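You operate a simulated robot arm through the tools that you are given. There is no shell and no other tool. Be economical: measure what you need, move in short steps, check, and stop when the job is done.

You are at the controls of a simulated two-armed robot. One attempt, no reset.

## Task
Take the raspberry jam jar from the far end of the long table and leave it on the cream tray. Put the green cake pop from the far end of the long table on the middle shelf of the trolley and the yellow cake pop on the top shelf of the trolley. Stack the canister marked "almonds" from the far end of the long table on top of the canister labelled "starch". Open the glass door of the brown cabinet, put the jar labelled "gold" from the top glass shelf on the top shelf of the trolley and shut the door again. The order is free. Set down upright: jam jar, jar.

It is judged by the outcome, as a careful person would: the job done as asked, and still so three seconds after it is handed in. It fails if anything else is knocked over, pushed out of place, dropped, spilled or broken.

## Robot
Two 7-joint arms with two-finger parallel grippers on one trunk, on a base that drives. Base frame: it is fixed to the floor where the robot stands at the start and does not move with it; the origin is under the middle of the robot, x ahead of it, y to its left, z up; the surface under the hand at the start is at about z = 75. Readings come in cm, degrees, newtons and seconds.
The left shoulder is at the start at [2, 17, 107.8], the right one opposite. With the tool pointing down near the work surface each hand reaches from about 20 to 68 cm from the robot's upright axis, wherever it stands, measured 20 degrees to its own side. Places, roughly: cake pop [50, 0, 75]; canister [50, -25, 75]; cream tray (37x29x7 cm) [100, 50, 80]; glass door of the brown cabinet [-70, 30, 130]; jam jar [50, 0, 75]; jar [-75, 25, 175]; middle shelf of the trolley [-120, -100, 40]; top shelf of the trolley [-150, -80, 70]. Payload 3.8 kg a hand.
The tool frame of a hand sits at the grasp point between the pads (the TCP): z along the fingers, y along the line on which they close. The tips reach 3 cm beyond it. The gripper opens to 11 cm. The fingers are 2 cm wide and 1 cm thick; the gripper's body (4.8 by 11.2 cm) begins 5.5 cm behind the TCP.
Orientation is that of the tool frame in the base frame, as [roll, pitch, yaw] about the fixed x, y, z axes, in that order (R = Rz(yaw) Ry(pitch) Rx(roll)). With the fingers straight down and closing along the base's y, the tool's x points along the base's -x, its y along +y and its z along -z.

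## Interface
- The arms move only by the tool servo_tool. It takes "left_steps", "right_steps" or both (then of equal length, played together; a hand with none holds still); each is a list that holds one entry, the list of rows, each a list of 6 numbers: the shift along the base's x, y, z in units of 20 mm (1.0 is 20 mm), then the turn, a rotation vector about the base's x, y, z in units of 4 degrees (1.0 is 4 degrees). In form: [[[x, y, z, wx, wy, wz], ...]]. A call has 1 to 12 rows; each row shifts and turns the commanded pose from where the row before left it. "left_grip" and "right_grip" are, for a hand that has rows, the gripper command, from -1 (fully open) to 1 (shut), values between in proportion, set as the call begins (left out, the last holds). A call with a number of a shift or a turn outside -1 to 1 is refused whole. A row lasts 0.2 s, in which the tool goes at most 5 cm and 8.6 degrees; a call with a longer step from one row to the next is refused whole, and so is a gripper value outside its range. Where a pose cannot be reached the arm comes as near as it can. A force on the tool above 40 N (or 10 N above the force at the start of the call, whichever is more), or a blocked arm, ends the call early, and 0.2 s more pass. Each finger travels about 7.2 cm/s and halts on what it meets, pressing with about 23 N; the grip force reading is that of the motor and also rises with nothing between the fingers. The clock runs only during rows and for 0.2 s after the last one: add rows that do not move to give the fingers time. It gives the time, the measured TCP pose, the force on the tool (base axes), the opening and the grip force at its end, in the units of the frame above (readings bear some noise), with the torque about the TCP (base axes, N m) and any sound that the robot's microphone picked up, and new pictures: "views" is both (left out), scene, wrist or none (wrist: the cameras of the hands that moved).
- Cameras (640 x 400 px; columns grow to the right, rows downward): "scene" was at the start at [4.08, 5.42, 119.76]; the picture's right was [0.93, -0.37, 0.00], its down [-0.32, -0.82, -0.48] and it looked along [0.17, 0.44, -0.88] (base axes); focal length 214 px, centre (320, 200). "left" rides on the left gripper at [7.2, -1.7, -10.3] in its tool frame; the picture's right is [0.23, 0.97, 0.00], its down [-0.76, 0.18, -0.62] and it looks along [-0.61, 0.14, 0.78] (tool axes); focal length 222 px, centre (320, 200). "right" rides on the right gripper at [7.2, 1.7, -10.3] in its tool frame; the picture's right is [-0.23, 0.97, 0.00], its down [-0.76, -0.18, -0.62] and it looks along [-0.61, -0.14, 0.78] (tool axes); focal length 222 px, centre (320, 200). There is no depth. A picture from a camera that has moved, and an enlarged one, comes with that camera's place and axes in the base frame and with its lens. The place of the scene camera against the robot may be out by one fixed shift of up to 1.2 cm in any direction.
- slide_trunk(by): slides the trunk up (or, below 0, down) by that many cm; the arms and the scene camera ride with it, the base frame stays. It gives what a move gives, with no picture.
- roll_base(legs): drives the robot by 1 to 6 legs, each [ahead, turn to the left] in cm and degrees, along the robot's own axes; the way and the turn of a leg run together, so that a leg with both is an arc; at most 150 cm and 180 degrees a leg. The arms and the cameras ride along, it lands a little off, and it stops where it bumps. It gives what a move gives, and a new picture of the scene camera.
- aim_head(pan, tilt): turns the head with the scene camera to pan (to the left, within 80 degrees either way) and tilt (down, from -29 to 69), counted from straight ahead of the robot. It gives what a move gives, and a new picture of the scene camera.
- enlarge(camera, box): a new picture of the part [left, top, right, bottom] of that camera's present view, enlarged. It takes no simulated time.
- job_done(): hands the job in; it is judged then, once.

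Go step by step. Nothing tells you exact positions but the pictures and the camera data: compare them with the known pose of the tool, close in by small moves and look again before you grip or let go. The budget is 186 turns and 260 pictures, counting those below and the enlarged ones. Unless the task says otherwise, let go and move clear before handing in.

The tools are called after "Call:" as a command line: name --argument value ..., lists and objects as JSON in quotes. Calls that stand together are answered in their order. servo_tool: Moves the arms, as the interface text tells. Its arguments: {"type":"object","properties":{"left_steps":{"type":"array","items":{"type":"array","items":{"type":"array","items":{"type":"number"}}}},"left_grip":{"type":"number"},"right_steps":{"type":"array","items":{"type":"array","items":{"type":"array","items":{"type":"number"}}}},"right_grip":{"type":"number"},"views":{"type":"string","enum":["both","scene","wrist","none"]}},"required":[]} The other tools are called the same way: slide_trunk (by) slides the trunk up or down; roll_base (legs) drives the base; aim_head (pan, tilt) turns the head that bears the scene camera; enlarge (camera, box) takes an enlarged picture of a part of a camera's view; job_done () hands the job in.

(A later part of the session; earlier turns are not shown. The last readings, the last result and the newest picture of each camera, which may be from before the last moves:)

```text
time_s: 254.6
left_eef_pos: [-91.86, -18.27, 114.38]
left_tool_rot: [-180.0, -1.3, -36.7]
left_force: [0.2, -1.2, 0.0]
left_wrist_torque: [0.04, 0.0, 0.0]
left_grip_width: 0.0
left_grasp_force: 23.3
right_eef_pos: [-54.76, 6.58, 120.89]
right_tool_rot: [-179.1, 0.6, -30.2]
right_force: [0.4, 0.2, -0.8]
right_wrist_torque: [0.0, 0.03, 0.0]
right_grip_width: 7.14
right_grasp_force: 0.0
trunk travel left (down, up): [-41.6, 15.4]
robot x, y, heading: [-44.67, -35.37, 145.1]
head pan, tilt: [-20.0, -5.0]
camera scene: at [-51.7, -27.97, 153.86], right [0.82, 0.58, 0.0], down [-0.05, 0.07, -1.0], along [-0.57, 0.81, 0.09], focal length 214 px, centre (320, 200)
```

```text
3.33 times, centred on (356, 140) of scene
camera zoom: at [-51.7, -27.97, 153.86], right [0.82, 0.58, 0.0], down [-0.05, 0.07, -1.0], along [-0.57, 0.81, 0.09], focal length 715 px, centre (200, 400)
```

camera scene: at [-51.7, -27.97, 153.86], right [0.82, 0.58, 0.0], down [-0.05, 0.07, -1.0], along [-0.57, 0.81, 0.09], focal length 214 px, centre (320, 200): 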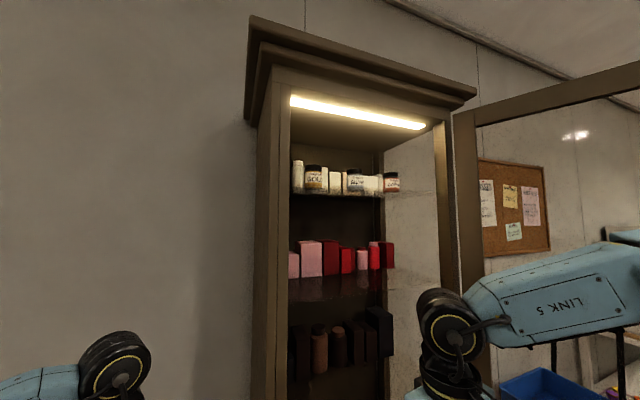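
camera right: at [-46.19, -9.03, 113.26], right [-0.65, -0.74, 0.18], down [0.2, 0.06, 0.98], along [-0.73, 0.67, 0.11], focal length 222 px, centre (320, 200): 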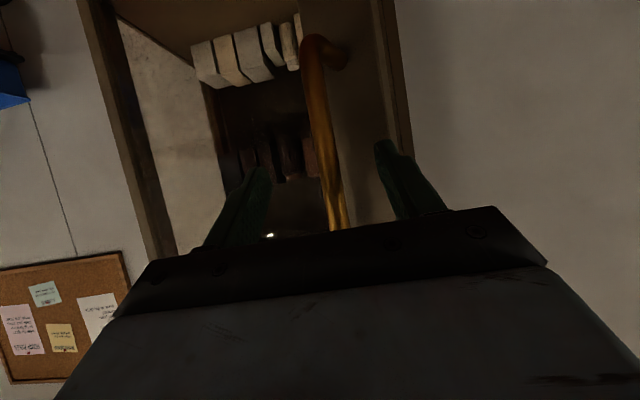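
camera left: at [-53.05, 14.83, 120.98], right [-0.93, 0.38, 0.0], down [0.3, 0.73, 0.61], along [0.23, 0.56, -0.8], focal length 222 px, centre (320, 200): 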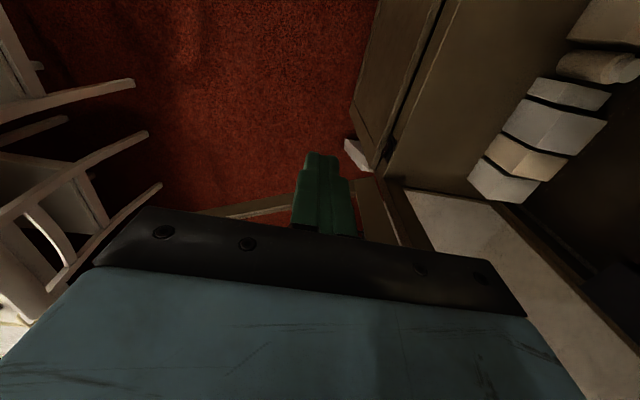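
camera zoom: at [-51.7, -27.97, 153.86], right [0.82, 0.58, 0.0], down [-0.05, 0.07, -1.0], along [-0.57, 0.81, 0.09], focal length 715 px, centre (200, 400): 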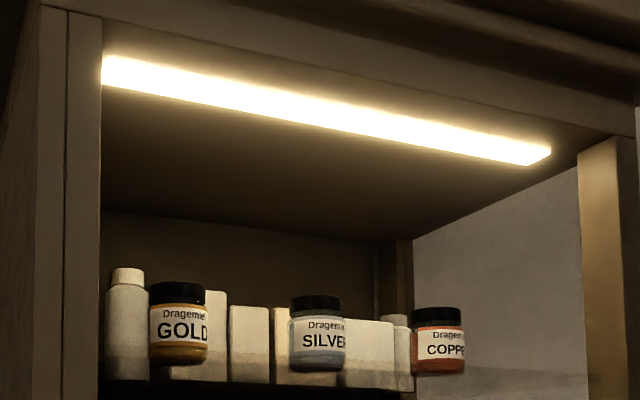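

Gold jar measured at (-88.8,21.5), z 162–169, 5.5 cm wide, with its neighbours well behind. I raise the trunk and lift/tilt the right hand.

Call:
slide_trunk --by 15

Call:
servo_tool --right_steps '[[[0, 0, 1, 0.67, 1.0, -0.08], [0, 0, 1, 0.67, 1.0, -0.08], [0, 0, 1, 0.67, 1.0, -0.08], [0, 0, 1, 0.67, 1.0, -0.08], [0, 0, 1, 0.67, 1.0, -0.08], [0, 0, 1, 0.67, 1.0, -0.08], [0, 0, 1, 0.67, 1.0, -0.08], [0, 0, 1, 0.67, 1.0, -0.08], [0, 0, 1, 0.67, 1.0, -0.08], [0, 0, 1, 0.67, 1.0, -0.08], [0, 0, 1, 0.67, 1.0, -0.08], [0, 0, 1, 0.67, 1.0, -0.08]]]' --right_grip -0.5

```text
time_s: 256.4
left_eef_pos: [-91.91, -18.34, 129.41]
left_tool_rot: [180.0, -1.3, -36.7]
left_force: [0.2, 0.7, 0.6]
left_wrist_torque: [0.0, 0.0, -0.04]
left_grip_width: 0.0
left_grasp_force: 23.3
right_eef_pos: [-54.82, 6.8, 135.9]
right_tool_rot: [-179.1, 0.6, -30.3]
right_force: [0.3, 0.1, -0.5]
right_wrist_torque: [-0.02, -0.01, -0.07]
right_grip_width: 7.15
right_grasp_force: 0.0
trunk travel left (down, up): [-56.6, 0.4]
robot x, y, heading: [-44.19, -35.32, 145.4]
head pan, tilt: [-20.0, -5.0]
```

```text
time_s: 259.0
left_eef_pos: [-91.82, -18.33, 129.43]
left_tool_rot: [-179.9, -1.4, -36.7]
left_force: [0.7, -0.1, 0.2]
left_wrist_torque: [-0.02, -0.02, 0.04]
left_grip_width: 0.0
left_grasp_force: 23.2
right_eef_pos: [-54.79, 6.59, 159.98]
right_tool_rot: [-176.5, 58.3, -33.1]
right_force: [0.3, 0.1, -0.3]
right_wrist_torque: [-0.01, 0.01, 0.01]
right_grip_width: 8.26
right_grasp_force: 0.0
trunk travel left (down, up): [-56.6, 0.4]
robot x, y, heading: [-44.63, -35.91, 145.5]
head pan, tilt: [-20.0, -5.0]
camera scene: at [-51.67, -28.01, 168.87], right [0.82, 0.58, 0.0], down [-0.05, 0.07, -1.0], along [-0.57, 0.81, 0.09], focal length 214 px, centre (320, 200)
camera right: at [-45.47, -2.23, 159.2], right [-0.67, -0.72, 0.16], down [0.19, 0.04, 0.98], along [-0.72, 0.69, 0.11], focal length 222 px, centre (320, 200)
```

scene: 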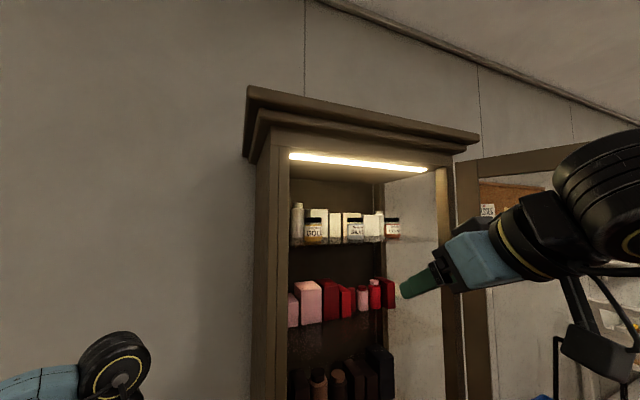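
right: 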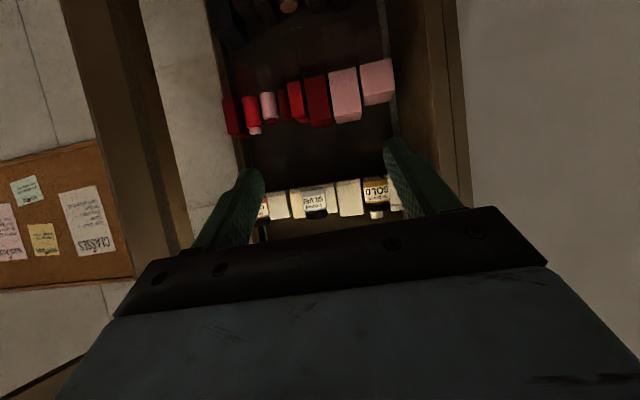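

Call:
servo_tool --right_steps '[[[-0.94, 0.27, 0.33, 0, 0, 0], [-0.94, 0.27, 0.33, 0, 0, 0], [-0.94, 0.27, 0.33, 0, 0, 0], [-0.94, 0.27, 0.33, 0, 0, 0], [-0.94, 0.27, 0.33, 0, 0, 0], [-0.94, 0.27, 0.33, 0, 0, 0], [-0.94, 0.27, 0.33, 0, 0, 0], [-0.94, 0.27, 0.33, 0, 0, 0], [-0.94, 0.27, 0.33, 0, 0, 0], [-0.94, 0.27, 0.33, 0, 0, 0], [-0.94, 0.27, 0.33, 0, 0, 0]]]'

```text
time_s: 261.4
left_eef_pos: [-91.95, -18.29, 129.4]
left_tool_rot: [-179.8, -1.3, -36.7]
left_force: [-0.3, 0.7, -0.1]
left_wrist_torque: [0.01, -0.02, 0.0]
left_grip_width: 0.0
left_grasp_force: 22.6
right_eef_pos: [-75.64, 12.67, 167.14]
right_tool_rot: [-176.6, 58.2, -33.1]
right_force: [-0.3, 0.4, -0.6]
right_wrist_torque: [-0.03, 0.0, -0.01]
right_grip_width: 8.24
right_grasp_force: 0.0
trunk travel left (down, up): [-56.6, 0.4]
robot x, y, heading: [-44.84, -35.79, 145.3]
head pan, tilt: [-20.0, -5.0]
camera scene: at [-51.83, -27.92, 168.86], right [0.82, 0.58, 0.0], down [-0.05, 0.07, -1.0], along [-0.57, 0.81, 0.09], focal length 214 px, centre (320, 200)
camera right: at [-66.32, 3.88, 166.36], right [-0.67, -0.72, 0.16], down [0.19, 0.04, 0.98], along [-0.72, 0.69, 0.11], focal length 222 px, centre (320, 200)
```

scene: 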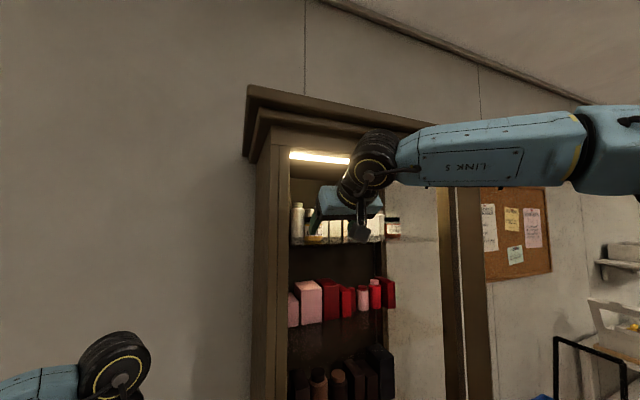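
right: 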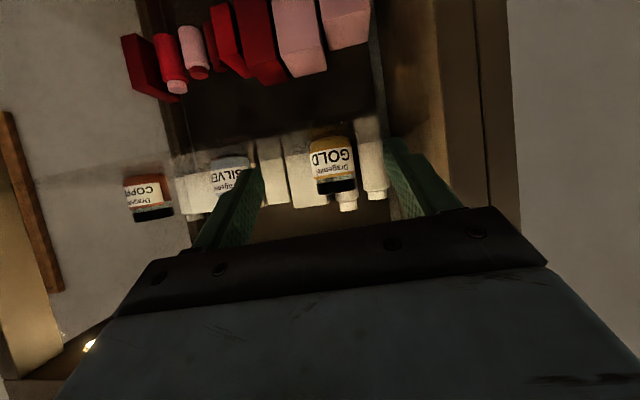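

Gold jar is centred straight ahead. I advance with the fingers open.

Call:
servo_tool --right_steps '[[[-0.775, 0.54, 0, 0, 0, 0], [-0.775, 0.54, 0, 0, 0, 0], [-0.775, 0.54, 0, 0, 0, 0], [-0.775, 0.54, 0, 0, 0, 0], [-0.775, 0.54, 0, 0, 0, 0]]]' --views "wrist"

```text
time_s: 262.6
left_eef_pos: [-91.83, -18.21, 129.42]
left_tool_rot: [-179.9, -1.3, -36.7]
left_force: [-0.5, -0.7, -0.4]
left_wrist_torque: [-0.01, 0.01, -0.01]
left_grip_width: 0.01
left_grasp_force: 22.7
right_eef_pos: [-82.36, 17.77, 167.08]
right_tool_rot: [-176.5, 58.2, -33.0]
right_force: [0.4, -0.3, 0.2]
right_wrist_torque: [0.02, -0.02, -0.02]
right_grip_width: 8.23
right_grasp_force: 0.1
right hand out of reach, approached as far as the arm can: row 5
trunk travel left (down, up): [-56.6, 0.4]
robot x, y, heading: [-44.53, -35.99, 145.5]
head pan, tilt: [-20.0, -5.0]
camera right: at [-73.02, 8.85, 166.31], right [-0.67, -0.72, 0.16], down [0.19, 0.04, 0.98], along [-0.72, 0.69, 0.11], focal length 222 px, centre (320, 200)
```

right: 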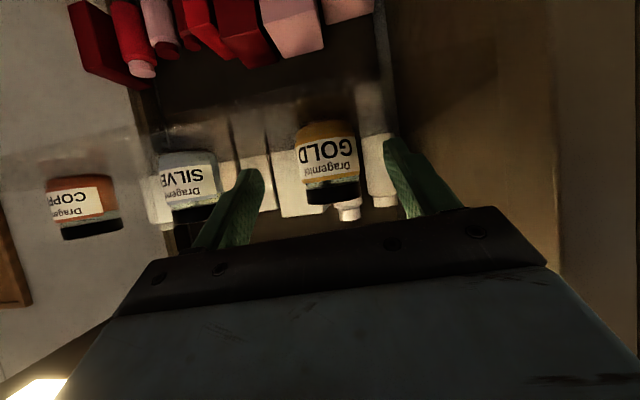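

Arm at its reach; I drive the last 7 cm with the base.

Call:
roll_base --legs '[[7, 0]]'

Call:
enlarge --camera "right" --box '[0, 0, 640, 400]'

```text
time_s: 263.6
left_eef_pos: [-97.52, -14.39, 129.39]
left_tool_rot: [-180.0, -1.3, -36.8]
left_force: [0.4, 0.6, -0.1]
left_wrist_torque: [0.0, -0.04, 0.01]
left_grip_width: 0.01
left_grasp_force: 23.3
right_eef_pos: [-87.87, 21.48, 167.19]
right_tool_rot: [-176.6, 58.3, -33.0]
right_force: [-0.5, 0.8, -0.8]
right_wrist_torque: [-0.01, -0.02, 0.01]
right_grip_width: 8.25
right_grasp_force: 0.1
trunk travel left (down, up): [-56.6, 0.4]
robot x, y, heading: [-49.95, -31.8, 145.3]
head pan, tilt: [-20.0, -5.0]
camera scene: at [-57.31, -24.07, 168.87], right [0.82, 0.58, 0.0], down [-0.05, 0.07, -1.0], along [-0.57, 0.81, 0.09], focal length 214 px, centre (320, 200)
```

scene: 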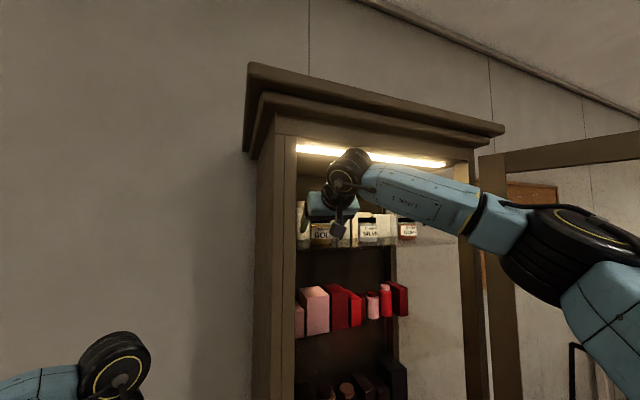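

```text
1.00 times, centred on (320, 200) of right (not enlarged: the box is as wide or as high as the picture)
camera zoom: at [-78.6, 12.66, 166.38], right [-0.67, -0.72, 0.16], down [0.19, 0.04, 0.98], along [-0.72, 0.69, 0.11], focal length 222 px, centre (320, 200)
```

zoom: 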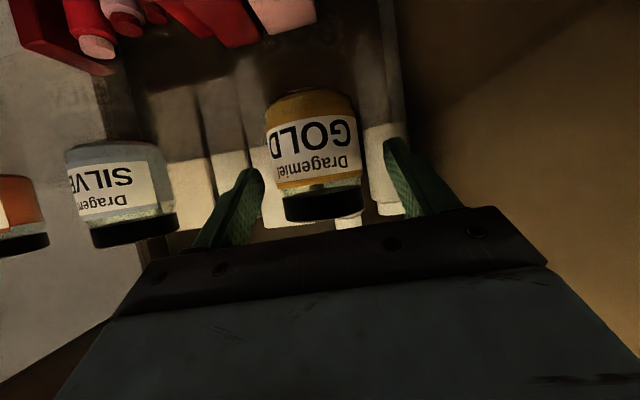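

The jar sits between the fingers. I grip.

Call:
servo_tool --right_steps '[[[0, 0, 0, 0, 0, 0], [0, 0, 0, 0, 0, 0], [0, 0, 0, 0, 0, 0], [0, 0, 0, 0, 0, 0]]]' --right_grip 1 --views "wrist"

```text
time_s: 264.6
left_eef_pos: [-97.42, -14.4, 129.4]
left_tool_rot: [-179.9, -1.3, -36.7]
left_force: [-0.6, -0.1, -0.1]
left_wrist_torque: [0.0, 0.02, 0.03]
left_grip_width: 0.0
left_grasp_force: 23.2
right_eef_pos: [-87.89, 21.47, 167.19]
right_tool_rot: [-176.7, 58.3, -33.1]
right_force: [-0.2, 0.4, -1.0]
right_wrist_torque: [0.01, -0.03, 0.01]
right_grip_width: 5.3
right_grasp_force: 22.9
trunk travel left (down, up): [-56.6, 0.4]
robot x, y, heading: [-50.07, -31.72, 145.5]
head pan, tilt: [-20.0, -5.0]
camera right: at [-78.58, 12.66, 166.38], right [-0.67, -0.72, 0.16], down [0.19, 0.04, 0.98], along [-0.72, 0.69, 0.11], focal length 222 px, centre (320, 200)
```

right: 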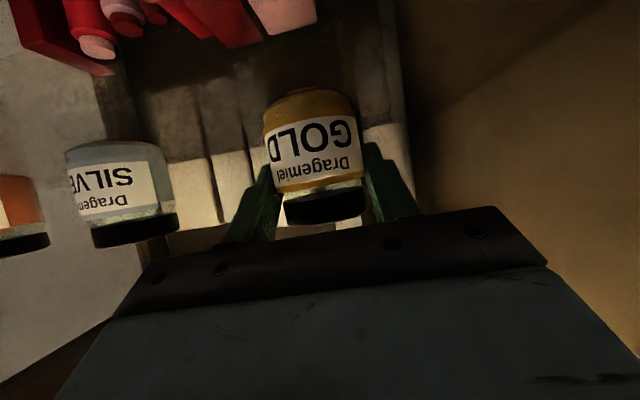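

Gripped. I lift 2.5 cm and back out with the base.

Call:
servo_tool --right_steps '[[[0, 0, 0.4, 0, 0, 0], [0, 0, 0.4, 0, 0, 0], [0, 0, 0.4, 0, 0, 0]]]' --views "wrist"

Call:
roll_base --legs '[[-30, 0]]'

```text
time_s: 265.4
left_eef_pos: [-97.52, -14.44, 129.49]
left_tool_rot: [-179.9, -1.3, -36.7]
left_force: [0.1, 0.0, -0.1]
left_wrist_torque: [-0.05, -0.01, -0.02]
left_grip_width: 0.0
left_grasp_force: 23.0
right_eef_pos: [-87.01, 22.58, 168.83]
right_tool_rot: [-176.6, 58.2, -33.0]
right_force: [0.0, -0.5, -1.7]
right_wrist_torque: [-0.01, -0.01, -0.02]
right_grip_width: 5.29
right_grasp_force: 22.9
right hand out of reach, approached as far as the arm can: row 1, 2, 3
trunk travel left (down, up): [-56.6, 0.4]
robot x, y, heading: [-50.06, -31.85, 145.2]
head pan, tilt: [-20.0, -5.0]
camera right: at [-77.75, 13.78, 168.07], right [-0.67, -0.72, 0.16], down [0.19, 0.04, 0.98], along [-0.72, 0.69, 0.11], focal length 222 px, centre (320, 200)
```

right: 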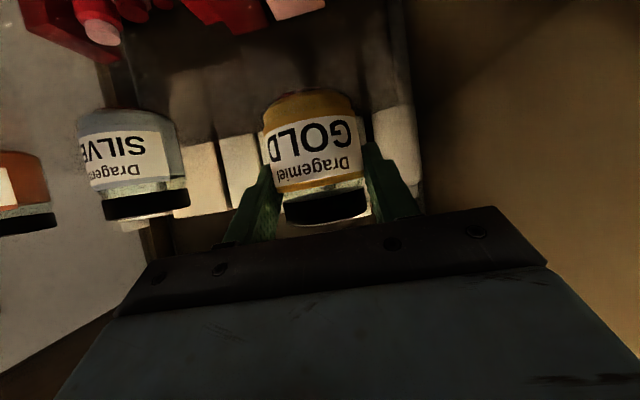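

```text
time_s: 267.4
left_eef_pos: [-73.0, -31.47, 129.43]
left_tool_rot: [-179.9, -1.3, -36.7]
left_force: [0.4, -0.3, 0.8]
left_wrist_torque: [-0.02, 0.0, -0.03]
left_grip_width: 0.0
left_grasp_force: 23.2
right_eef_pos: [-62.56, 5.53, 168.87]
right_tool_rot: [-176.6, 58.3, -33.1]
right_force: [0.5, -0.6, -0.8]
right_wrist_torque: [0.01, 0.01, 0.02]
right_grip_width: 5.32
right_grasp_force: 23.0
trunk travel left (down, up): [-56.6, 0.4]
robot x, y, heading: [-26.02, -48.96, 145.2]
head pan, tilt: [-20.0, -5.0]
camera scene: at [-32.83, -41.08, 168.86], right [0.82, 0.58, 0.0], down [-0.05, 0.07, -1.0], along [-0.57, 0.81, 0.09], focal length 214 px, centre (320, 200)
```

scene: 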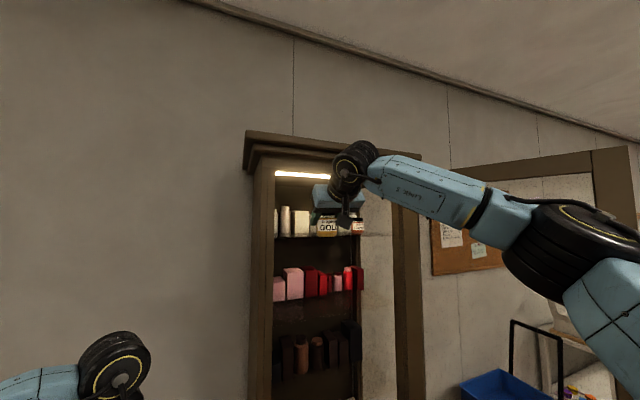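

The gold jar is out. I draw the hand closer to the body for the trip to the trolley.

Call:
servo_tool --right_steps '[[[0.82, -0.57, 0, 0, 0, 0], [0.82, -0.57, 0, 0, 0, 0], [0.82, -0.57, 0, 0, 0, 0], [0.82, -0.57, 0, 0, 0, 0], [0.82, -0.57, 0, 0, 0, 0], [0.82, -0.57, -0.3, 0, 0, 0], [0.82, -0.57, -0.3, 0, 0, 0], [0.82, -0.57, -0.3, 0, 0, 0], [0.82, -0.57, -0.3, 0, 0, 0], [0.82, -0.57, -0.3, 0, 0, 0]]]' --views "wrist"

```text
time_s: 269.6
left_eef_pos: [-72.77, -31.54, 129.48]
left_tool_rot: [-179.9, -1.3, -36.7]
left_force: [0.7, 0.0, 0.1]
left_wrist_torque: [0.01, 0.04, 0.01]
left_grip_width: 0.0
left_grasp_force: 23.2
right_eef_pos: [-46.1, -5.97, 165.91]
right_tool_rot: [-176.6, 58.3, -32.9]
right_force: [1.1, -0.3, -1.3]
right_wrist_torque: [0.0, 0.02, -0.02]
right_grip_width: 5.31
right_grasp_force: 22.8
trunk travel left (down, up): [-56.6, 0.4]
robot x, y, heading: [-25.42, -48.77, 145.4]
head pan, tilt: [-20.0, -5.0]
camera right: at [-36.79, -14.81, 165.07], right [-0.67, -0.72, 0.16], down [0.19, 0.04, 0.98], along [-0.72, 0.69, 0.11], focal length 222 px, centre (320, 200)
```

right: 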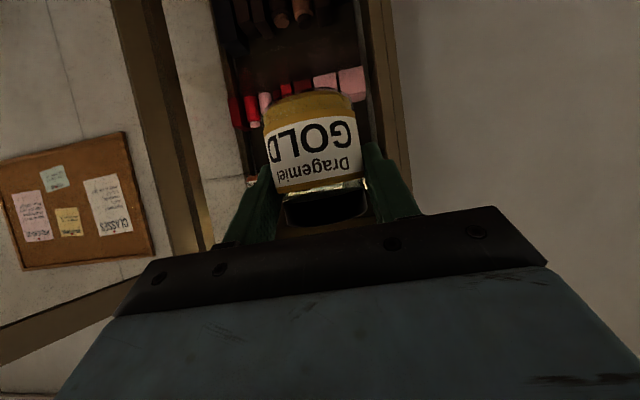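

Call:
roll_base --legs '[[0, 92], [112, 0], [0, -91]]'

Call:
aim_head --pan 0 --tilt 50

```text
time_s: 283.1
left_eef_pos: [-134.38, -125.56, 129.5]
left_tool_rot: [-179.9, -1.4, -35.8]
left_force: [0.1, 0.9, 0.8]
left_wrist_torque: [0.04, -0.01, 0.0]
left_grip_width: 0.0
left_grasp_force: 23.1
right_eef_pos: [-108.02, -99.5, 165.83]
right_tool_rot: [-176.7, 58.4, -32.0]
right_force: [-0.3, 0.0, -0.3]
right_wrist_torque: [-0.01, -0.01, 0.0]
right_grip_width: 5.28
right_grasp_force: 22.9
trunk travel left (down, up): [-56.6, 0.4]
robot x, y, heading: [-86.66, -142.21, 146.2]
head pan, tilt: [-20.0, -5.0]
camera scene: at [-94.1, -134.5, 168.87], right [0.81, 0.59, 0.0], down [-0.05, 0.07, -1.0], along [-0.59, 0.81, 0.09], focal length 214 px, centre (320, 200)
```

scene: 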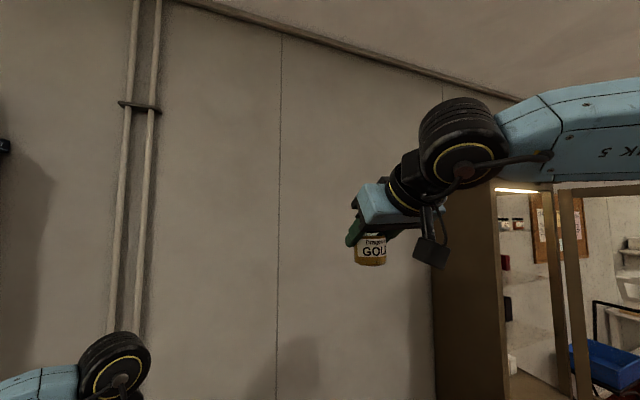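

```text
time_s: 284.3
left_eef_pos: [-134.28, -125.54, 129.42]
left_tool_rot: [-179.9, -1.3, -35.9]
left_force: [0.2, -1.2, 0.3]
left_wrist_torque: [-0.01, 0.06, 0.0]
left_grip_width: 0.0
left_grasp_force: 22.9
right_eef_pos: [-108.15, -99.51, 165.82]
right_tool_rot: [-176.6, 58.3, -32.2]
right_force: [-0.8, 0.6, 0.0]
right_wrist_torque: [0.0, -0.05, 0.0]
right_grip_width: 5.29
right_grasp_force: 23.2
trunk travel left (down, up): [-56.6, 0.4]
robot x, y, heading: [-87.18, -141.81, 146.3]
head pan, tilt: [0.0, 50.0]
camera scene: at [-95.34, -137.27, 160.31], right [0.56, 0.83, 0.0], down [0.64, -0.43, -0.64], along [-0.53, 0.36, -0.77], focal length 214 px, centre (320, 200)
```

scene: 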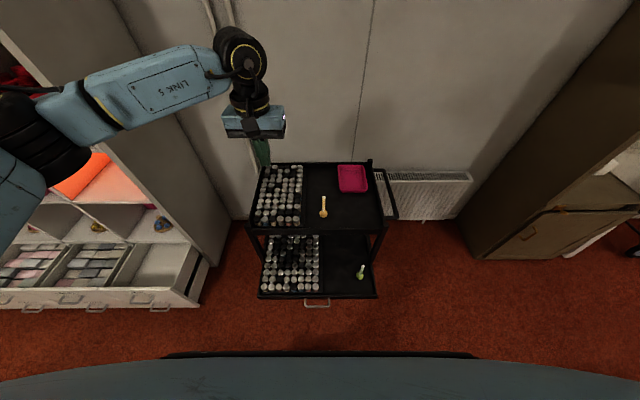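

Pops still stand. I move forward 6 cm and lower the trunk.

Call:
roll_base --legs '[[6, 0]]'

Call:
slide_trunk --by -40

Call:
servo_tool --right_steps '[[[-0.85, 0.1, 0, 0, 0, 0], [-0.85, 0.2, 0, 0, 0, 0], [-0.85, 0.3, 0, 0, 0, 0], [-0.85, 0.3, 0, 0, 0, 0], [-0.85, 0.3, 0, 0, 0, 0], [-0.85, 0.3, 0, 0, 0, 0], [-0.85, 0.3, 0, 0, 0, 0], [-0.85, 0.3, 0, 0, 0, 0], [-0.85, 0.3, 0, 0, 0, 0], [-0.85, 0.3, 0, 0, 0, 0]]]'

```text
time_s: 285.3
left_eef_pos: [-139.27, -122.15, 129.42]
left_tool_rot: [-180.0, -1.2, -35.9]
left_force: [-0.5, -0.3, 0.4]
left_wrist_torque: [-0.02, 0.02, 0.01]
left_grip_width: 0.0
left_grasp_force: 22.8
right_eef_pos: [-112.85, -96.33, 165.9]
right_tool_rot: [-176.4, 58.4, -32.1]
right_force: [0.5, -0.3, -0.7]
right_wrist_torque: [0.0, -0.01, 0.01]
right_grip_width: 5.28
right_grasp_force: 23.4
trunk travel left (down, up): [-56.6, 0.4]
robot x, y, heading: [-91.78, -138.95, 146.0]
head pan, tilt: [0.0, 50.0]
camera scene: at [-100.19, -134.0, 160.32], right [0.56, 0.83, 0.0], down [0.63, -0.43, -0.64], along [-0.53, 0.36, -0.77], focal length 214 px, centre (320, 200)
```

scene: 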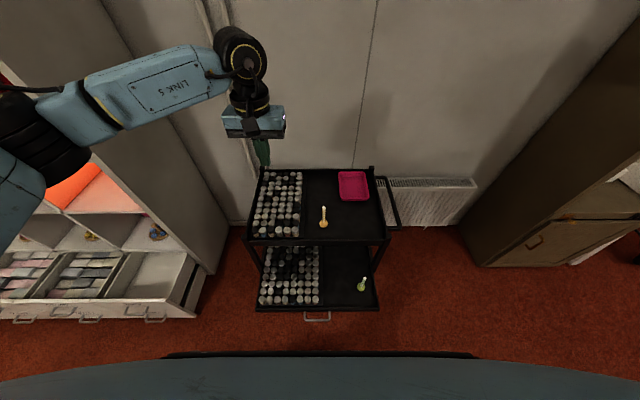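

```text
time_s: 289.1
left_eef_pos: [-139.36, -122.07, 89.36]
left_tool_rot: [-179.9, -1.3, -35.9]
left_force: [-0.1, 0.0, 0.0]
left_wrist_torque: [-0.03, 0.03, -0.01]
left_grip_width: 0.0
left_grasp_force: 22.6
right_eef_pos: [-112.91, -96.1, 125.89]
right_tool_rot: [-176.5, 58.3, -32.0]
right_force: [-0.7, -0.2, -1.2]
right_wrist_torque: [0.02, -0.04, 0.01]
right_grip_width: 5.27
right_grasp_force: 22.6
trunk travel left (down, up): [-16.6, 40.4]
robot x, y, heading: [-91.62, -139.0, 146.1]
head pan, tilt: [0.0, 50.0]
```

```text
time_s: 291.3
left_eef_pos: [-139.48, -122.14, 89.32]
left_tool_rot: [-180.0, -1.5, -35.9]
left_force: [-0.3, 1.1, -0.1]
left_wrist_torque: [-0.03, -0.01, -0.03]
left_grip_width: 0.0
left_grasp_force: 23.2
right_eef_pos: [-130.01, -90.66, 125.67]
right_tool_rot: [-176.4, 58.2, -32.2]
right_force: [0.0, 0.1, -0.5]
right_wrist_torque: [0.0, -0.01, 0.07]
right_grip_width: 5.27
right_grasp_force: 22.7
trunk travel left (down, up): [-16.6, 40.4]
robot x, y, heading: [-91.74, -138.62, 145.9]
head pan, tilt: [0.0, 50.0]
camera scene: at [-100.4, -133.84, 120.28], right [0.56, 0.83, 0.0], down [0.64, -0.43, -0.64], along [-0.53, 0.36, -0.77], focal length 214 px, centre (320, 200)
camera right: at [-120.63, -99.31, 124.93], right [-0.66, -0.73, 0.16], down [0.19, 0.05, 0.98], along [-0.72, 0.68, 0.11], focal length 222 px, centre (320, 200)
```

scene: 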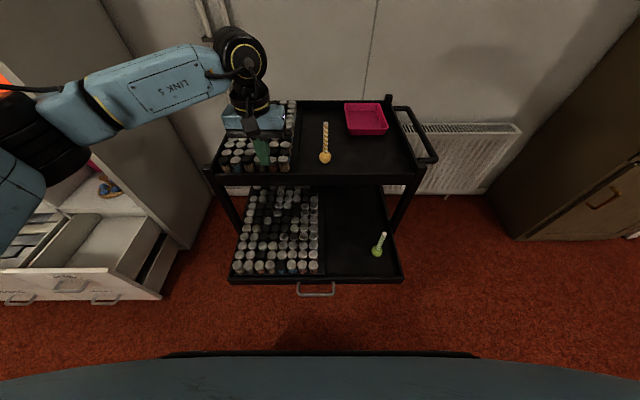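
right: 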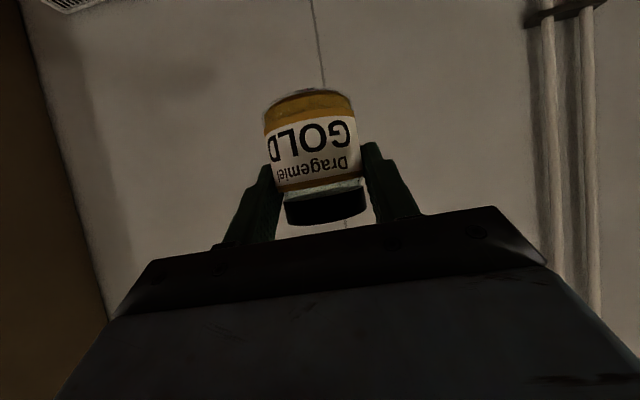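

I lower the jar toward the shelf while pulling the left hand back and up.

Call:
servo_tool --right_steps '[[[-0.4, 0.1, -0.9, 0, 0, 0], [-0.4, 0.1, -0.9, 0, 0, 0], [-0.4, 0.1, -0.9, 0, 0, 0], [-0.4, 0.1, -0.9, 0, 0, 0], [-0.4, 0.1, -0.9, 0, 0, 0], [-0.4, 0.1, -0.9, 0, 0, 0], [-0.4, 0.1, -0.9, 0, 0, 0], [-0.4, 0.1, -0.9, 0, 0, 0], [-0.4, 0.1, -0.9, 0, 0, 0], [-0.4, 0.1, -0.9, 0, 0, 0], [-0.4, 0.1, -0.9, 0, 0, 0], [-0.4, 0.1, -0.9, 0, 0, 0]]]' --left_steps '[[[0.5, -0.33, 0.7, 0, 0, 0], [0.5, -0.33, 0.7, 0, 0, 0], [0.5, -0.33, 0.7, 0, 0, 0], [0.5, -0.33, 0.7, 0, 0, 0], [0.5, -0.33, 0.7, 0, 0, 0], [0.5, -0.33, 0.7, 0, 0, 0], [0.5, -0.33, 0.7, 0, 0, 0], [0.5, -0.33, 0.7, 0, 0, 0], [0.5, -0.33, 0.7, 0, 0, 0], [0.5, -0.33, 0.7, 0, 0, 0], [0, 0, 0, 0, 0, 0], [0, 0, 0, 0, 0, 0]]]'

```text
time_s: 293.9
left_eef_pos: [-129.49, -128.58, 103.46]
left_tool_rot: [-179.8, -1.4, -35.9]
left_force: [-0.7, 0.5, 0.1]
left_wrist_torque: [0.02, 0.0, 0.0]
left_grip_width: 0.01
left_grasp_force: 23.1
right_eef_pos: [-135.62, -87.48, 105.43]
right_tool_rot: [-176.6, 58.3, -32.1]
right_force: [-0.7, 0.2, -0.5]
right_wrist_torque: [-0.04, -0.1, -0.01]
right_grip_width: 5.26
right_grasp_force: 23.2
right hand out of reach, approached as far as the arm can: row 5, 7, 8, 10, 11, 12
trunk travel left (down, up): [-16.6, 40.4]
robot x, y, heading: [-91.53, -139.08, 146.1]
head pan, tilt: [0.0, 50.0]
camera scene: at [-100.3, -133.94, 120.3], right [0.56, 0.83, 0.0], down [0.64, -0.43, -0.64], along [-0.53, 0.36, -0.77], focal length 214 px, centre (320, 200)
camera right: at [-126.22, -96.09, 104.6], right [-0.66, -0.73, 0.16], down [0.19, 0.05, 0.98], along [-0.73, 0.68, 0.11], focal length 222 px, centre (320, 200)
camera left: at [-122.65, -131.36, 113.93], right [-0.39, -0.92, 0.0], down [-0.73, 0.31, 0.61], along [-0.56, 0.23, -0.8], focal length 222 px, centre (320, 200)
```

scene: 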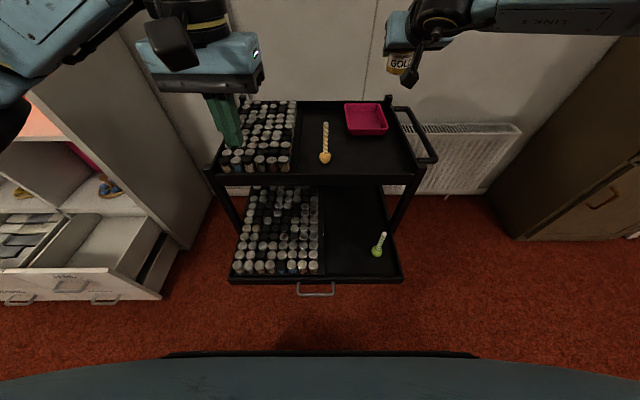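
right: 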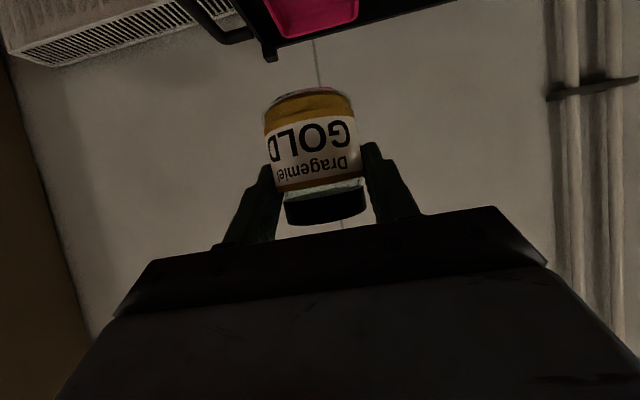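
left: 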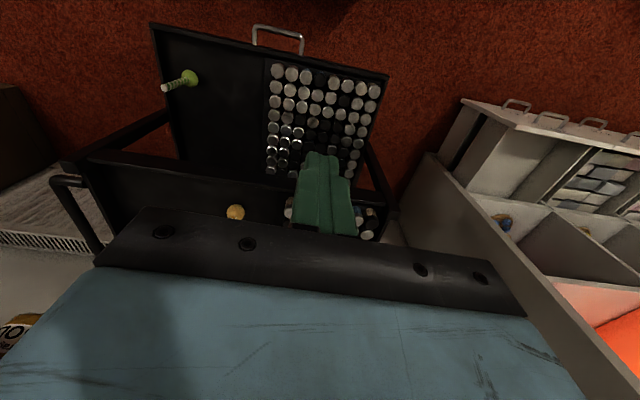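

The posture limit again; more rightward reach helps. I turn the base left 12° while still high, then re-aim at the target.

Call:
roll_base --legs '[[0, 12]]'

Call:
servo_tool --right_steps '[[[0.3, 0.8, 0, 0, 0, 0], [0.3, 0.8, 0, 0, 0, 0], [0.3, 0.8, 0, 0, 0, 0], [0.3, 0.8, 0, 0, 0, 0], [0.3, 0.8, 0, 0, 0, 0], [0.3, 0.8, 0, 0, 0, 0]]]' --views "scene"

```text
time_s: 295.1
left_eef_pos: [-130.5, -136.8, 103.34]
left_tool_rot: [-179.9, -1.3, -23.8]
left_force: [0.0, -0.8, 0.2]
left_wrist_torque: [0.05, -0.05, 0.0]
left_grip_width: 0.01
left_grasp_force: 23.1
right_eef_pos: [-145.48, -97.86, 105.53]
right_tool_rot: [-176.5, 58.4, -20.0]
right_force: [0.3, -0.4, -0.7]
right_wrist_torque: [-0.01, 0.01, -0.01]
right_grip_width: 5.28
right_grasp_force: 23.3
trunk travel left (down, up): [-16.6, 40.4]
robot x, y, heading: [-91.88, -138.69, 158.2]
head pan, tilt: [0.0, 50.0]
camera scene: at [-101.29, -135.81, 120.3], right [0.37, 0.93, 0.0], down [0.71, -0.29, -0.64], along [-0.6, 0.24, -0.77], focal length 214 px, centre (320, 200)
```

scene: 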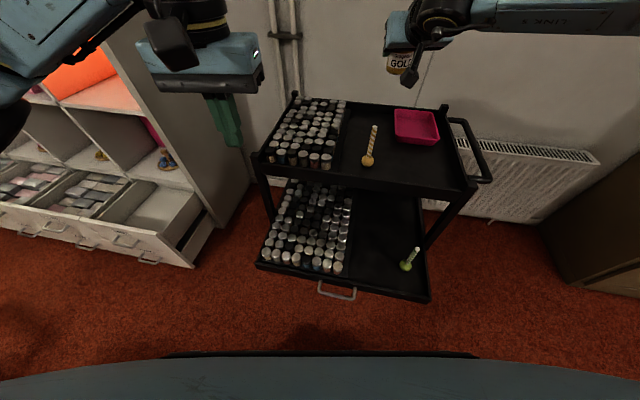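

```text
time_s: 296.5
left_eef_pos: [-130.54, -136.7, 103.54]
left_tool_rot: [-180.0, -1.2, -23.8]
left_force: [0.5, 0.4, 0.7]
left_wrist_torque: [-0.01, -0.02, -0.02]
left_grip_width: 0.02
left_grasp_force: 23.2
right_eef_pos: [-141.85, -88.14, 105.47]
right_tool_rot: [-176.6, 58.4, -20.0]
right_force: [0.0, -0.3, -0.8]
right_wrist_torque: [0.0, 0.02, 0.0]
right_grip_width: 5.29
right_grasp_force: 22.4
trunk travel left (down, up): [-16.6, 40.4]
robot x, y, heading: [-91.76, -138.88, 157.8]
head pan, tilt: [0.0, 50.0]
camera scene: at [-101.25, -135.75, 120.3], right [0.37, 0.93, 0.0], down [0.71, -0.29, -0.64], along [-0.6, 0.24, -0.77], focal length 214 px, centre (320, 200)
```

scene: 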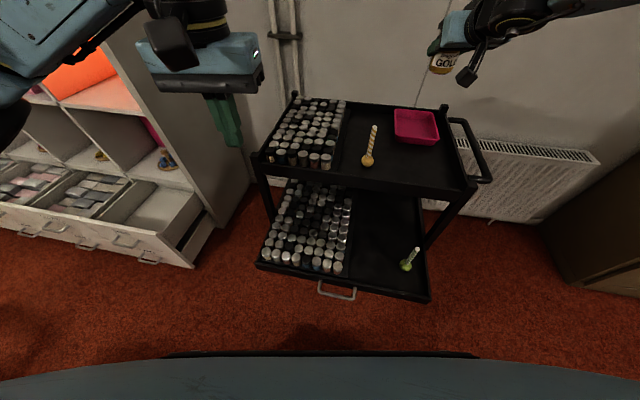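

Target spot confirmed free. I shift slightly toward the front edge so the wrist camera clears the rim, then lower with the trunk.

Call:
servo_tool --right_steps '[[[0.7, -0.45, 0, 0, 0, 0], [0.7, -0.45, 0, 0, 0, 0], [0.6, -0.45, 0, 0, 0, 0]]]' --views "none"

Call:
slide_trunk --by -16

Call:
servo_tool --right_steps '[[[0, 0, -0.5, 0, 0, 0], [0, 0, -0.5, 0, 0, 0]]]'

```text
time_s: 297.3
left_eef_pos: [-130.51, -136.72, 103.4]
left_tool_rot: [-179.9, -1.3, -23.8]
left_force: [0.7, 0.0, 0.2]
left_wrist_torque: [-0.01, -0.04, 0.0]
left_grip_width: 0.0
left_grasp_force: 22.6
right_eef_pos: [-137.77, -90.84, 105.61]
right_tool_rot: [-176.6, 58.4, -20.0]
right_force: [-0.4, 0.6, -0.6]
right_wrist_torque: [-0.01, -0.03, -0.03]
right_grip_width: 5.25
right_grasp_force: 22.5
trunk travel left (down, up): [-16.6, 40.4]
robot x, y, heading: [-91.69, -139.09, 158.0]
head pan, tilt: [0.0, 50.0]
```

```text
time_s: 299.1
left_eef_pos: [-130.58, -136.68, 87.42]
left_tool_rot: [-180.0, -1.4, -23.8]
left_force: [0.8, 0.1, 0.3]
left_wrist_torque: [0.02, 0.0, -0.03]
left_grip_width: 0.0
left_grasp_force: 23.2
right_eef_pos: [-137.87, -90.77, 89.5]
right_tool_rot: [-176.5, 58.4, -20.0]
right_force: [-0.8, 0.2, -1.0]
right_wrist_torque: [-0.05, 0.01, -0.01]
right_grip_width: 5.26
right_grasp_force: 22.9
trunk travel left (down, up): [-0.6, 56.4]
robot x, y, heading: [-91.51, -138.6, 157.8]
head pan, tilt: [0.0, 50.0]
```

```text
time_s: 299.7
left_eef_pos: [-130.58, -136.64, 87.33]
left_tool_rot: [-179.9, -1.3, -23.8]
left_force: [0.3, -0.4, -0.5]
left_wrist_torque: [0.01, -0.02, 0.02]
left_grip_width: 0.02
left_grasp_force: 22.6
right_eef_pos: [-137.85, -90.91, 87.48]
right_tool_rot: [-176.7, 58.3, -20.1]
right_force: [0.2, 0.8, -0.9]
right_wrist_torque: [0.01, 0.0, 0.0]
right_grip_width: 5.26
right_grasp_force: 23.3
trunk travel left (down, up): [-0.6, 56.4]
robot x, y, heading: [-91.7, -138.83, 158.1]
head pan, tilt: [0.0, 50.0]
camera scene: at [-101.26, -135.76, 104.3], right [0.37, 0.93, 0.0], down [0.71, -0.29, -0.64], along [-0.6, 0.24, -0.77], focal length 214 px, centre (320, 200)
camera right: at [-126.8, -97.36, 86.61], right [-0.49, -0.86, 0.16], down [0.18, 0.09, 0.98], along [-0.85, 0.51, 0.11], focal length 222 px, centre (320, 200)
```

scene: 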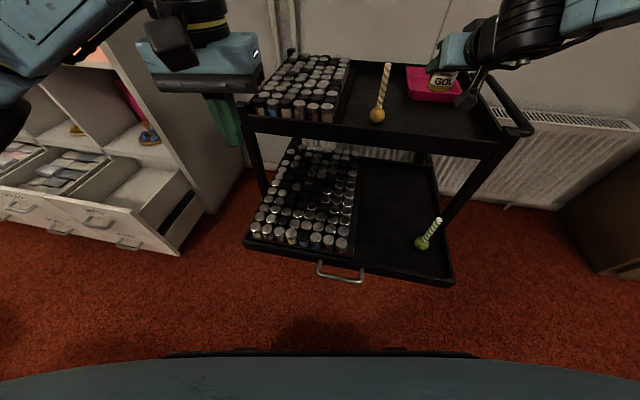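
right: 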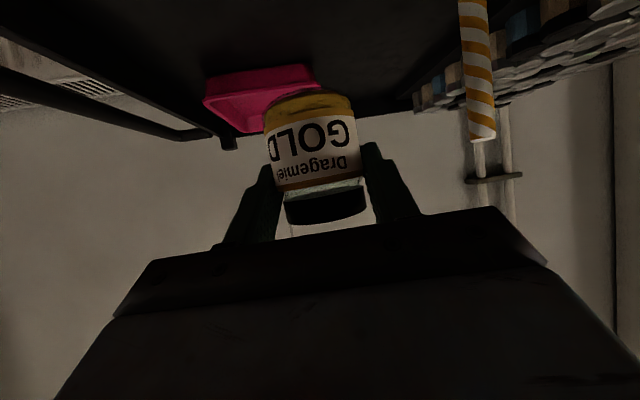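

Call:
servo_tool --right_steps '[[[0, 0, -1, 0, 0, 0], [0, 0, -1, 0, 0, 0], [0, 0, -1, 0, 0, 0], [0, 0, -0.8, 0, 0, 0]]]' --views "scene"

Call:
enlarge --camera "scene" --box '[340, 40, 532, 160]'

```text
time_s: 300.7
left_eef_pos: [-130.6, -136.68, 87.47]
left_tool_rot: [-179.9, -1.3, -23.8]
left_force: [-0.2, -0.2, -0.2]
left_wrist_torque: [-0.03, -0.03, -0.01]
left_grip_width: 0.03
left_grasp_force: 23.1
right_eef_pos: [-137.8, -90.84, 79.83]
right_tool_rot: [-176.7, 58.4, -20.0]
right_force: [0.1, 0.0, 0.0]
right_wrist_torque: [-0.04, -0.03, -0.01]
right_grip_width: 5.28
right_grasp_force: 22.7
trunk travel left (down, up): [-0.6, 56.4]
robot x, y, heading: [-91.56, -138.7, 157.9]
head pan, tilt: [0.0, 50.0]
camera scene: at [-101.26, -135.76, 104.3], right [0.37, 0.93, 0.0], down [0.71, -0.29, -0.64], along [-0.6, 0.24, -0.77], focal length 214 px, centre (320, 200)
```

scene: 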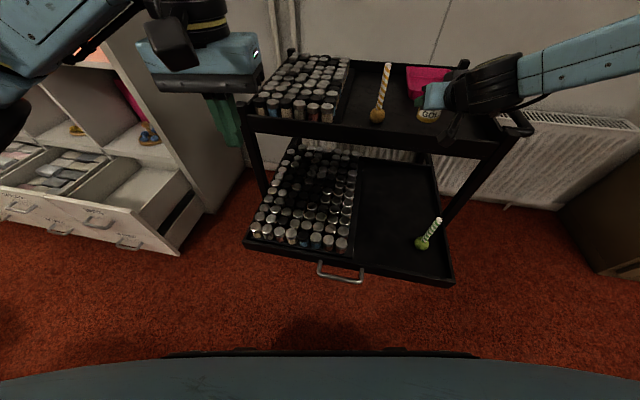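

```text
3.33 times, centred on (436, 100) of scene
camera zoom: at [-101.26, -135.76, 104.3], right [0.37, 0.93, 0.0], down [0.71, -0.29, -0.64], along [-0.6, 0.24, -0.77], focal length 715 px, centre (-67, 533)
```

zoom: 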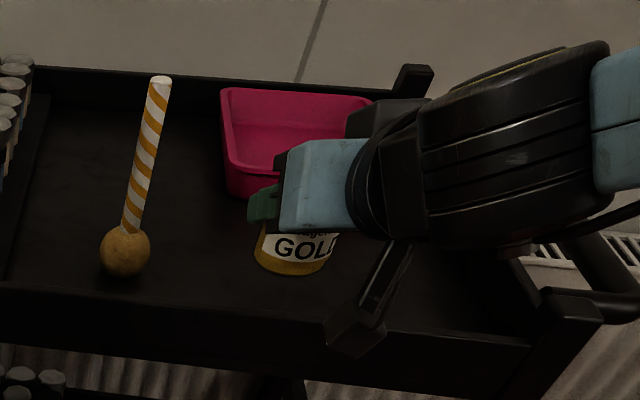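

Wrist camera is outside the rim as planned. I lower gently to contact.

Call:
servo_tool --right_steps '[[[0, 0, -0.4, 0, 0, 0], [0, 0, -0.3, 0, 0, 0], [0, 0, -0.3, 0, 0, 0], [0, 0, -0.2, 0, 0, 0], [0, 0, -0.2, 0, 0, 0]]]' --views "none"

Call:
enlarge --camera "scene" --box '[340, 40, 532, 160]'

```text
time_s: 301.9
left_eef_pos: [-130.57, -136.77, 87.46]
left_tool_rot: [-179.9, -1.3, -23.9]
left_force: [0.0, -0.4, -0.6]
left_wrist_torque: [0.0, -0.03, -0.04]
left_grip_width: 0.0
left_grasp_force: 22.9
right_eef_pos: [-137.68, -90.73, 77.04]
right_tool_rot: [-176.7, 58.4, -20.1]
right_force: [0.2, 0.3, -1.0]
right_wrist_torque: [0.05, -0.03, -0.03]
right_grip_width: 5.28
right_grasp_force: 22.7
trunk travel left (down, up): [-0.6, 56.4]
robot x, y, heading: [-91.82, -139.11, 158.3]
head pan, tilt: [0.0, 50.0]
```

```text
3.33 times, centred on (436, 100) of scene
camera zoom: at [-101.26, -135.76, 104.3], right [0.37, 0.93, 0.0], down [0.71, -0.29, -0.64], along [-0.6, 0.24, -0.77], focal length 715 px, centre (-67, 533)
```

zoom: 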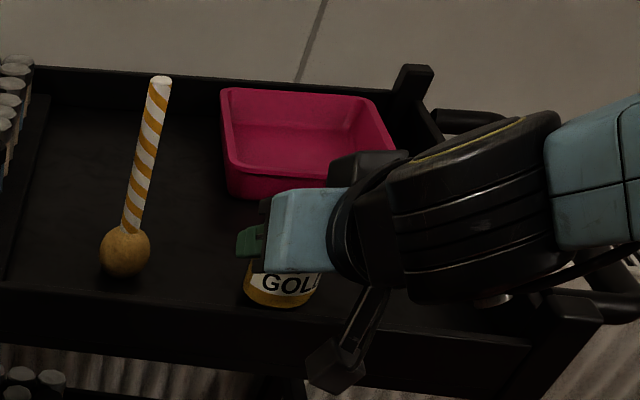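

Jar is just inside the rim. I shift it 1 cm further in and complete the lowering.

Call:
servo_tool --right_steps '[[[-0.25, 0.15, 0, 0, 0, 0], [-0.25, 0.15, 0, 0, 0, 0], [0, 0, -0.2, 0, 0, 0], [0, 0, -0.15, 0, 0, 0]]]' --views "none"

Call:
enlarge --camera "scene" --box '[340, 40, 532, 160]'

```text
time_s: 302.9
left_eef_pos: [-130.47, -136.84, 87.49]
left_tool_rot: [-179.9, -1.2, -23.9]
left_force: [0.0, -0.9, 0.6]
left_wrist_torque: [-0.03, 0.0, -0.03]
left_grip_width: 0.0
left_grasp_force: 23.0
right_eef_pos: [-138.81, -90.19, 76.65]
right_tool_rot: [-176.6, 58.8, -20.1]
right_force: [1.5, 0.7, 12.2]
right_wrist_torque: [-0.23, 0.03, -0.02]
right_grip_width: 5.3
right_grasp_force: 23.2
trunk travel left (down, up): [-0.6, 56.4]
robot x, y, heading: [-91.93, -138.88, 158.2]
head pan, tilt: [0.0, 50.0]
```

```text
3.33 times, centred on (436, 100) of scene
camera zoom: at [-101.17, -135.83, 104.33], right [0.37, 0.93, 0.0], down [0.71, -0.29, -0.64], along [-0.6, 0.24, -0.77], focal length 715 px, centre (-67, 533)
```

zoom: 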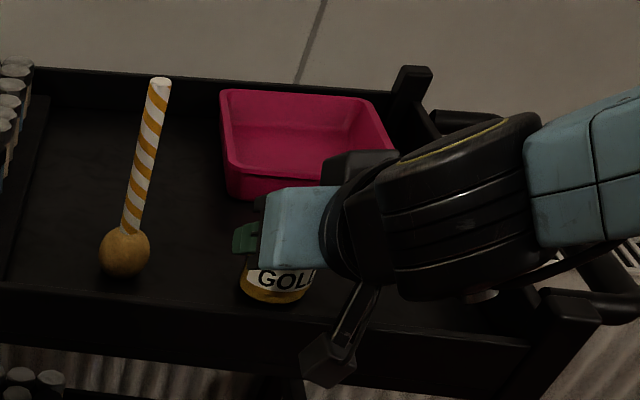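

Contact at the expected height. I release and withdraw backwards along the finger direction.

Call:
servo_tool --right_steps '[[[0, 0, 0.05, 0, 0, 0], [0, 0, 0, 0, 0, 0], [0, 0, 0, 0, 0, 0]]]' --right_grip -0.5 --views "wrist"

```text
time_s: 303.7
left_eef_pos: [-130.59, -136.64, 87.35]
left_tool_rot: [-179.9, -1.3, -23.8]
left_force: [-0.4, 0.6, -0.2]
left_wrist_torque: [0.03, 0.02, -0.01]
left_grip_width: 0.01
left_grasp_force: 23.4
right_eef_pos: [-138.8, -90.23, 76.48]
right_tool_rot: [-176.6, 58.4, -20.0]
right_force: [-0.9, -0.6, -0.8]
right_wrist_torque: [-0.03, 0.01, -0.01]
right_grip_width: 8.27
right_grasp_force: 0.0
trunk travel left (down, up): [-0.6, 56.4]
robot x, y, heading: [-91.68, -139.08, 158.2]
head pan, tilt: [0.0, 50.0]
camera right: at [-127.77, -96.72, 75.65], right [-0.49, -0.86, 0.16], down [0.18, 0.08, 0.98], along [-0.85, 0.51, 0.11], focal length 222 px, centre (320, 200)
```

right: 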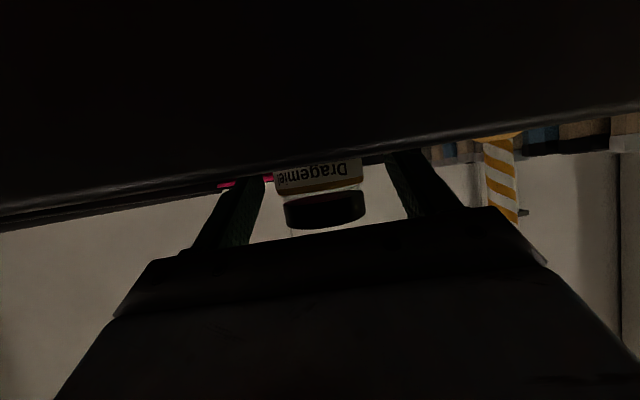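

Call:
servo_tool --right_steps '[[[0.35, -0.13, 0.25, 0, 0, 0], [0.4, -0.15, 0.3, 0, 0, 0], [0.7, -0.26, 0.45, 0, 0, 0], [0.7, -0.26, 0.45, 0, 0, 0], [0.7, -0.26, 0.45, 0, 0, 0], [0.7, -0.26, 0.45, 0, 0, 0], [0.7, -0.26, 0.45, 0, 0, 0], [0.7, -0.26, 0.45, 0, 0, 0]]]' --views "scene"

Call:
enlarge --camera "scene" --box '[340, 40, 532, 160]'

```text
time_s: 305.5
left_eef_pos: [-130.46, -136.76, 87.44]
left_tool_rot: [-179.9, -1.3, -23.7]
left_force: [0.7, 0.1, 0.6]
left_wrist_torque: [0.0, -0.01, -0.04]
left_grip_width: 0.0
left_grasp_force: 22.9
right_eef_pos: [-128.84, -93.92, 82.81]
right_tool_rot: [-176.5, 58.3, -20.0]
right_force: [0.7, 0.0, 0.5]
right_wrist_torque: [0.0, 0.01, 0.0]
right_grip_width: 8.22
right_grasp_force: 0.1
trunk travel left (down, up): [-0.6, 56.4]
robot x, y, heading: [-91.64, -138.49, 158.5]
head pan, tilt: [0.0, 50.0]
camera scene: at [-101.25, -135.77, 104.31], right [0.37, 0.93, 0.0], down [0.71, -0.29, -0.64], along [-0.6, 0.24, -0.77], focal length 214 px, centre (320, 200)
```

scene: 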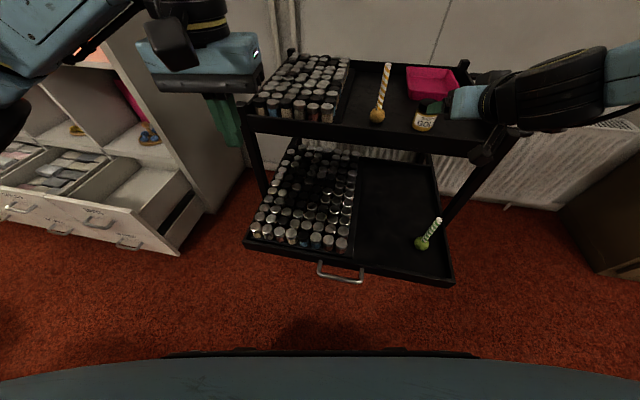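

```text
3.33 times, centred on (436, 100) of scene
camera zoom: at [-101.25, -135.77, 104.31], right [0.37, 0.93, 0.0], down [0.71, -0.29, -0.64], along [-0.6, 0.24, -0.77], focal length 715 px, centre (-67, 533)
```

zoom: 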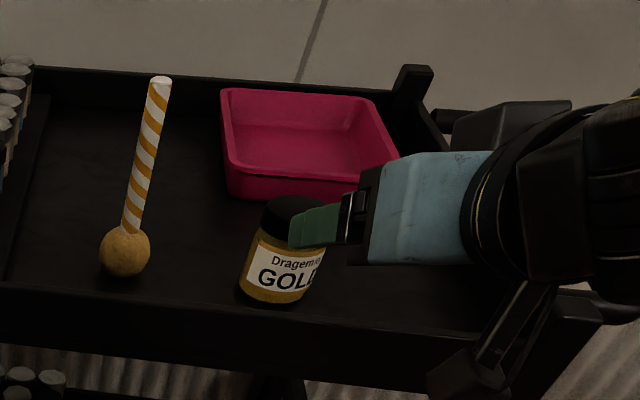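

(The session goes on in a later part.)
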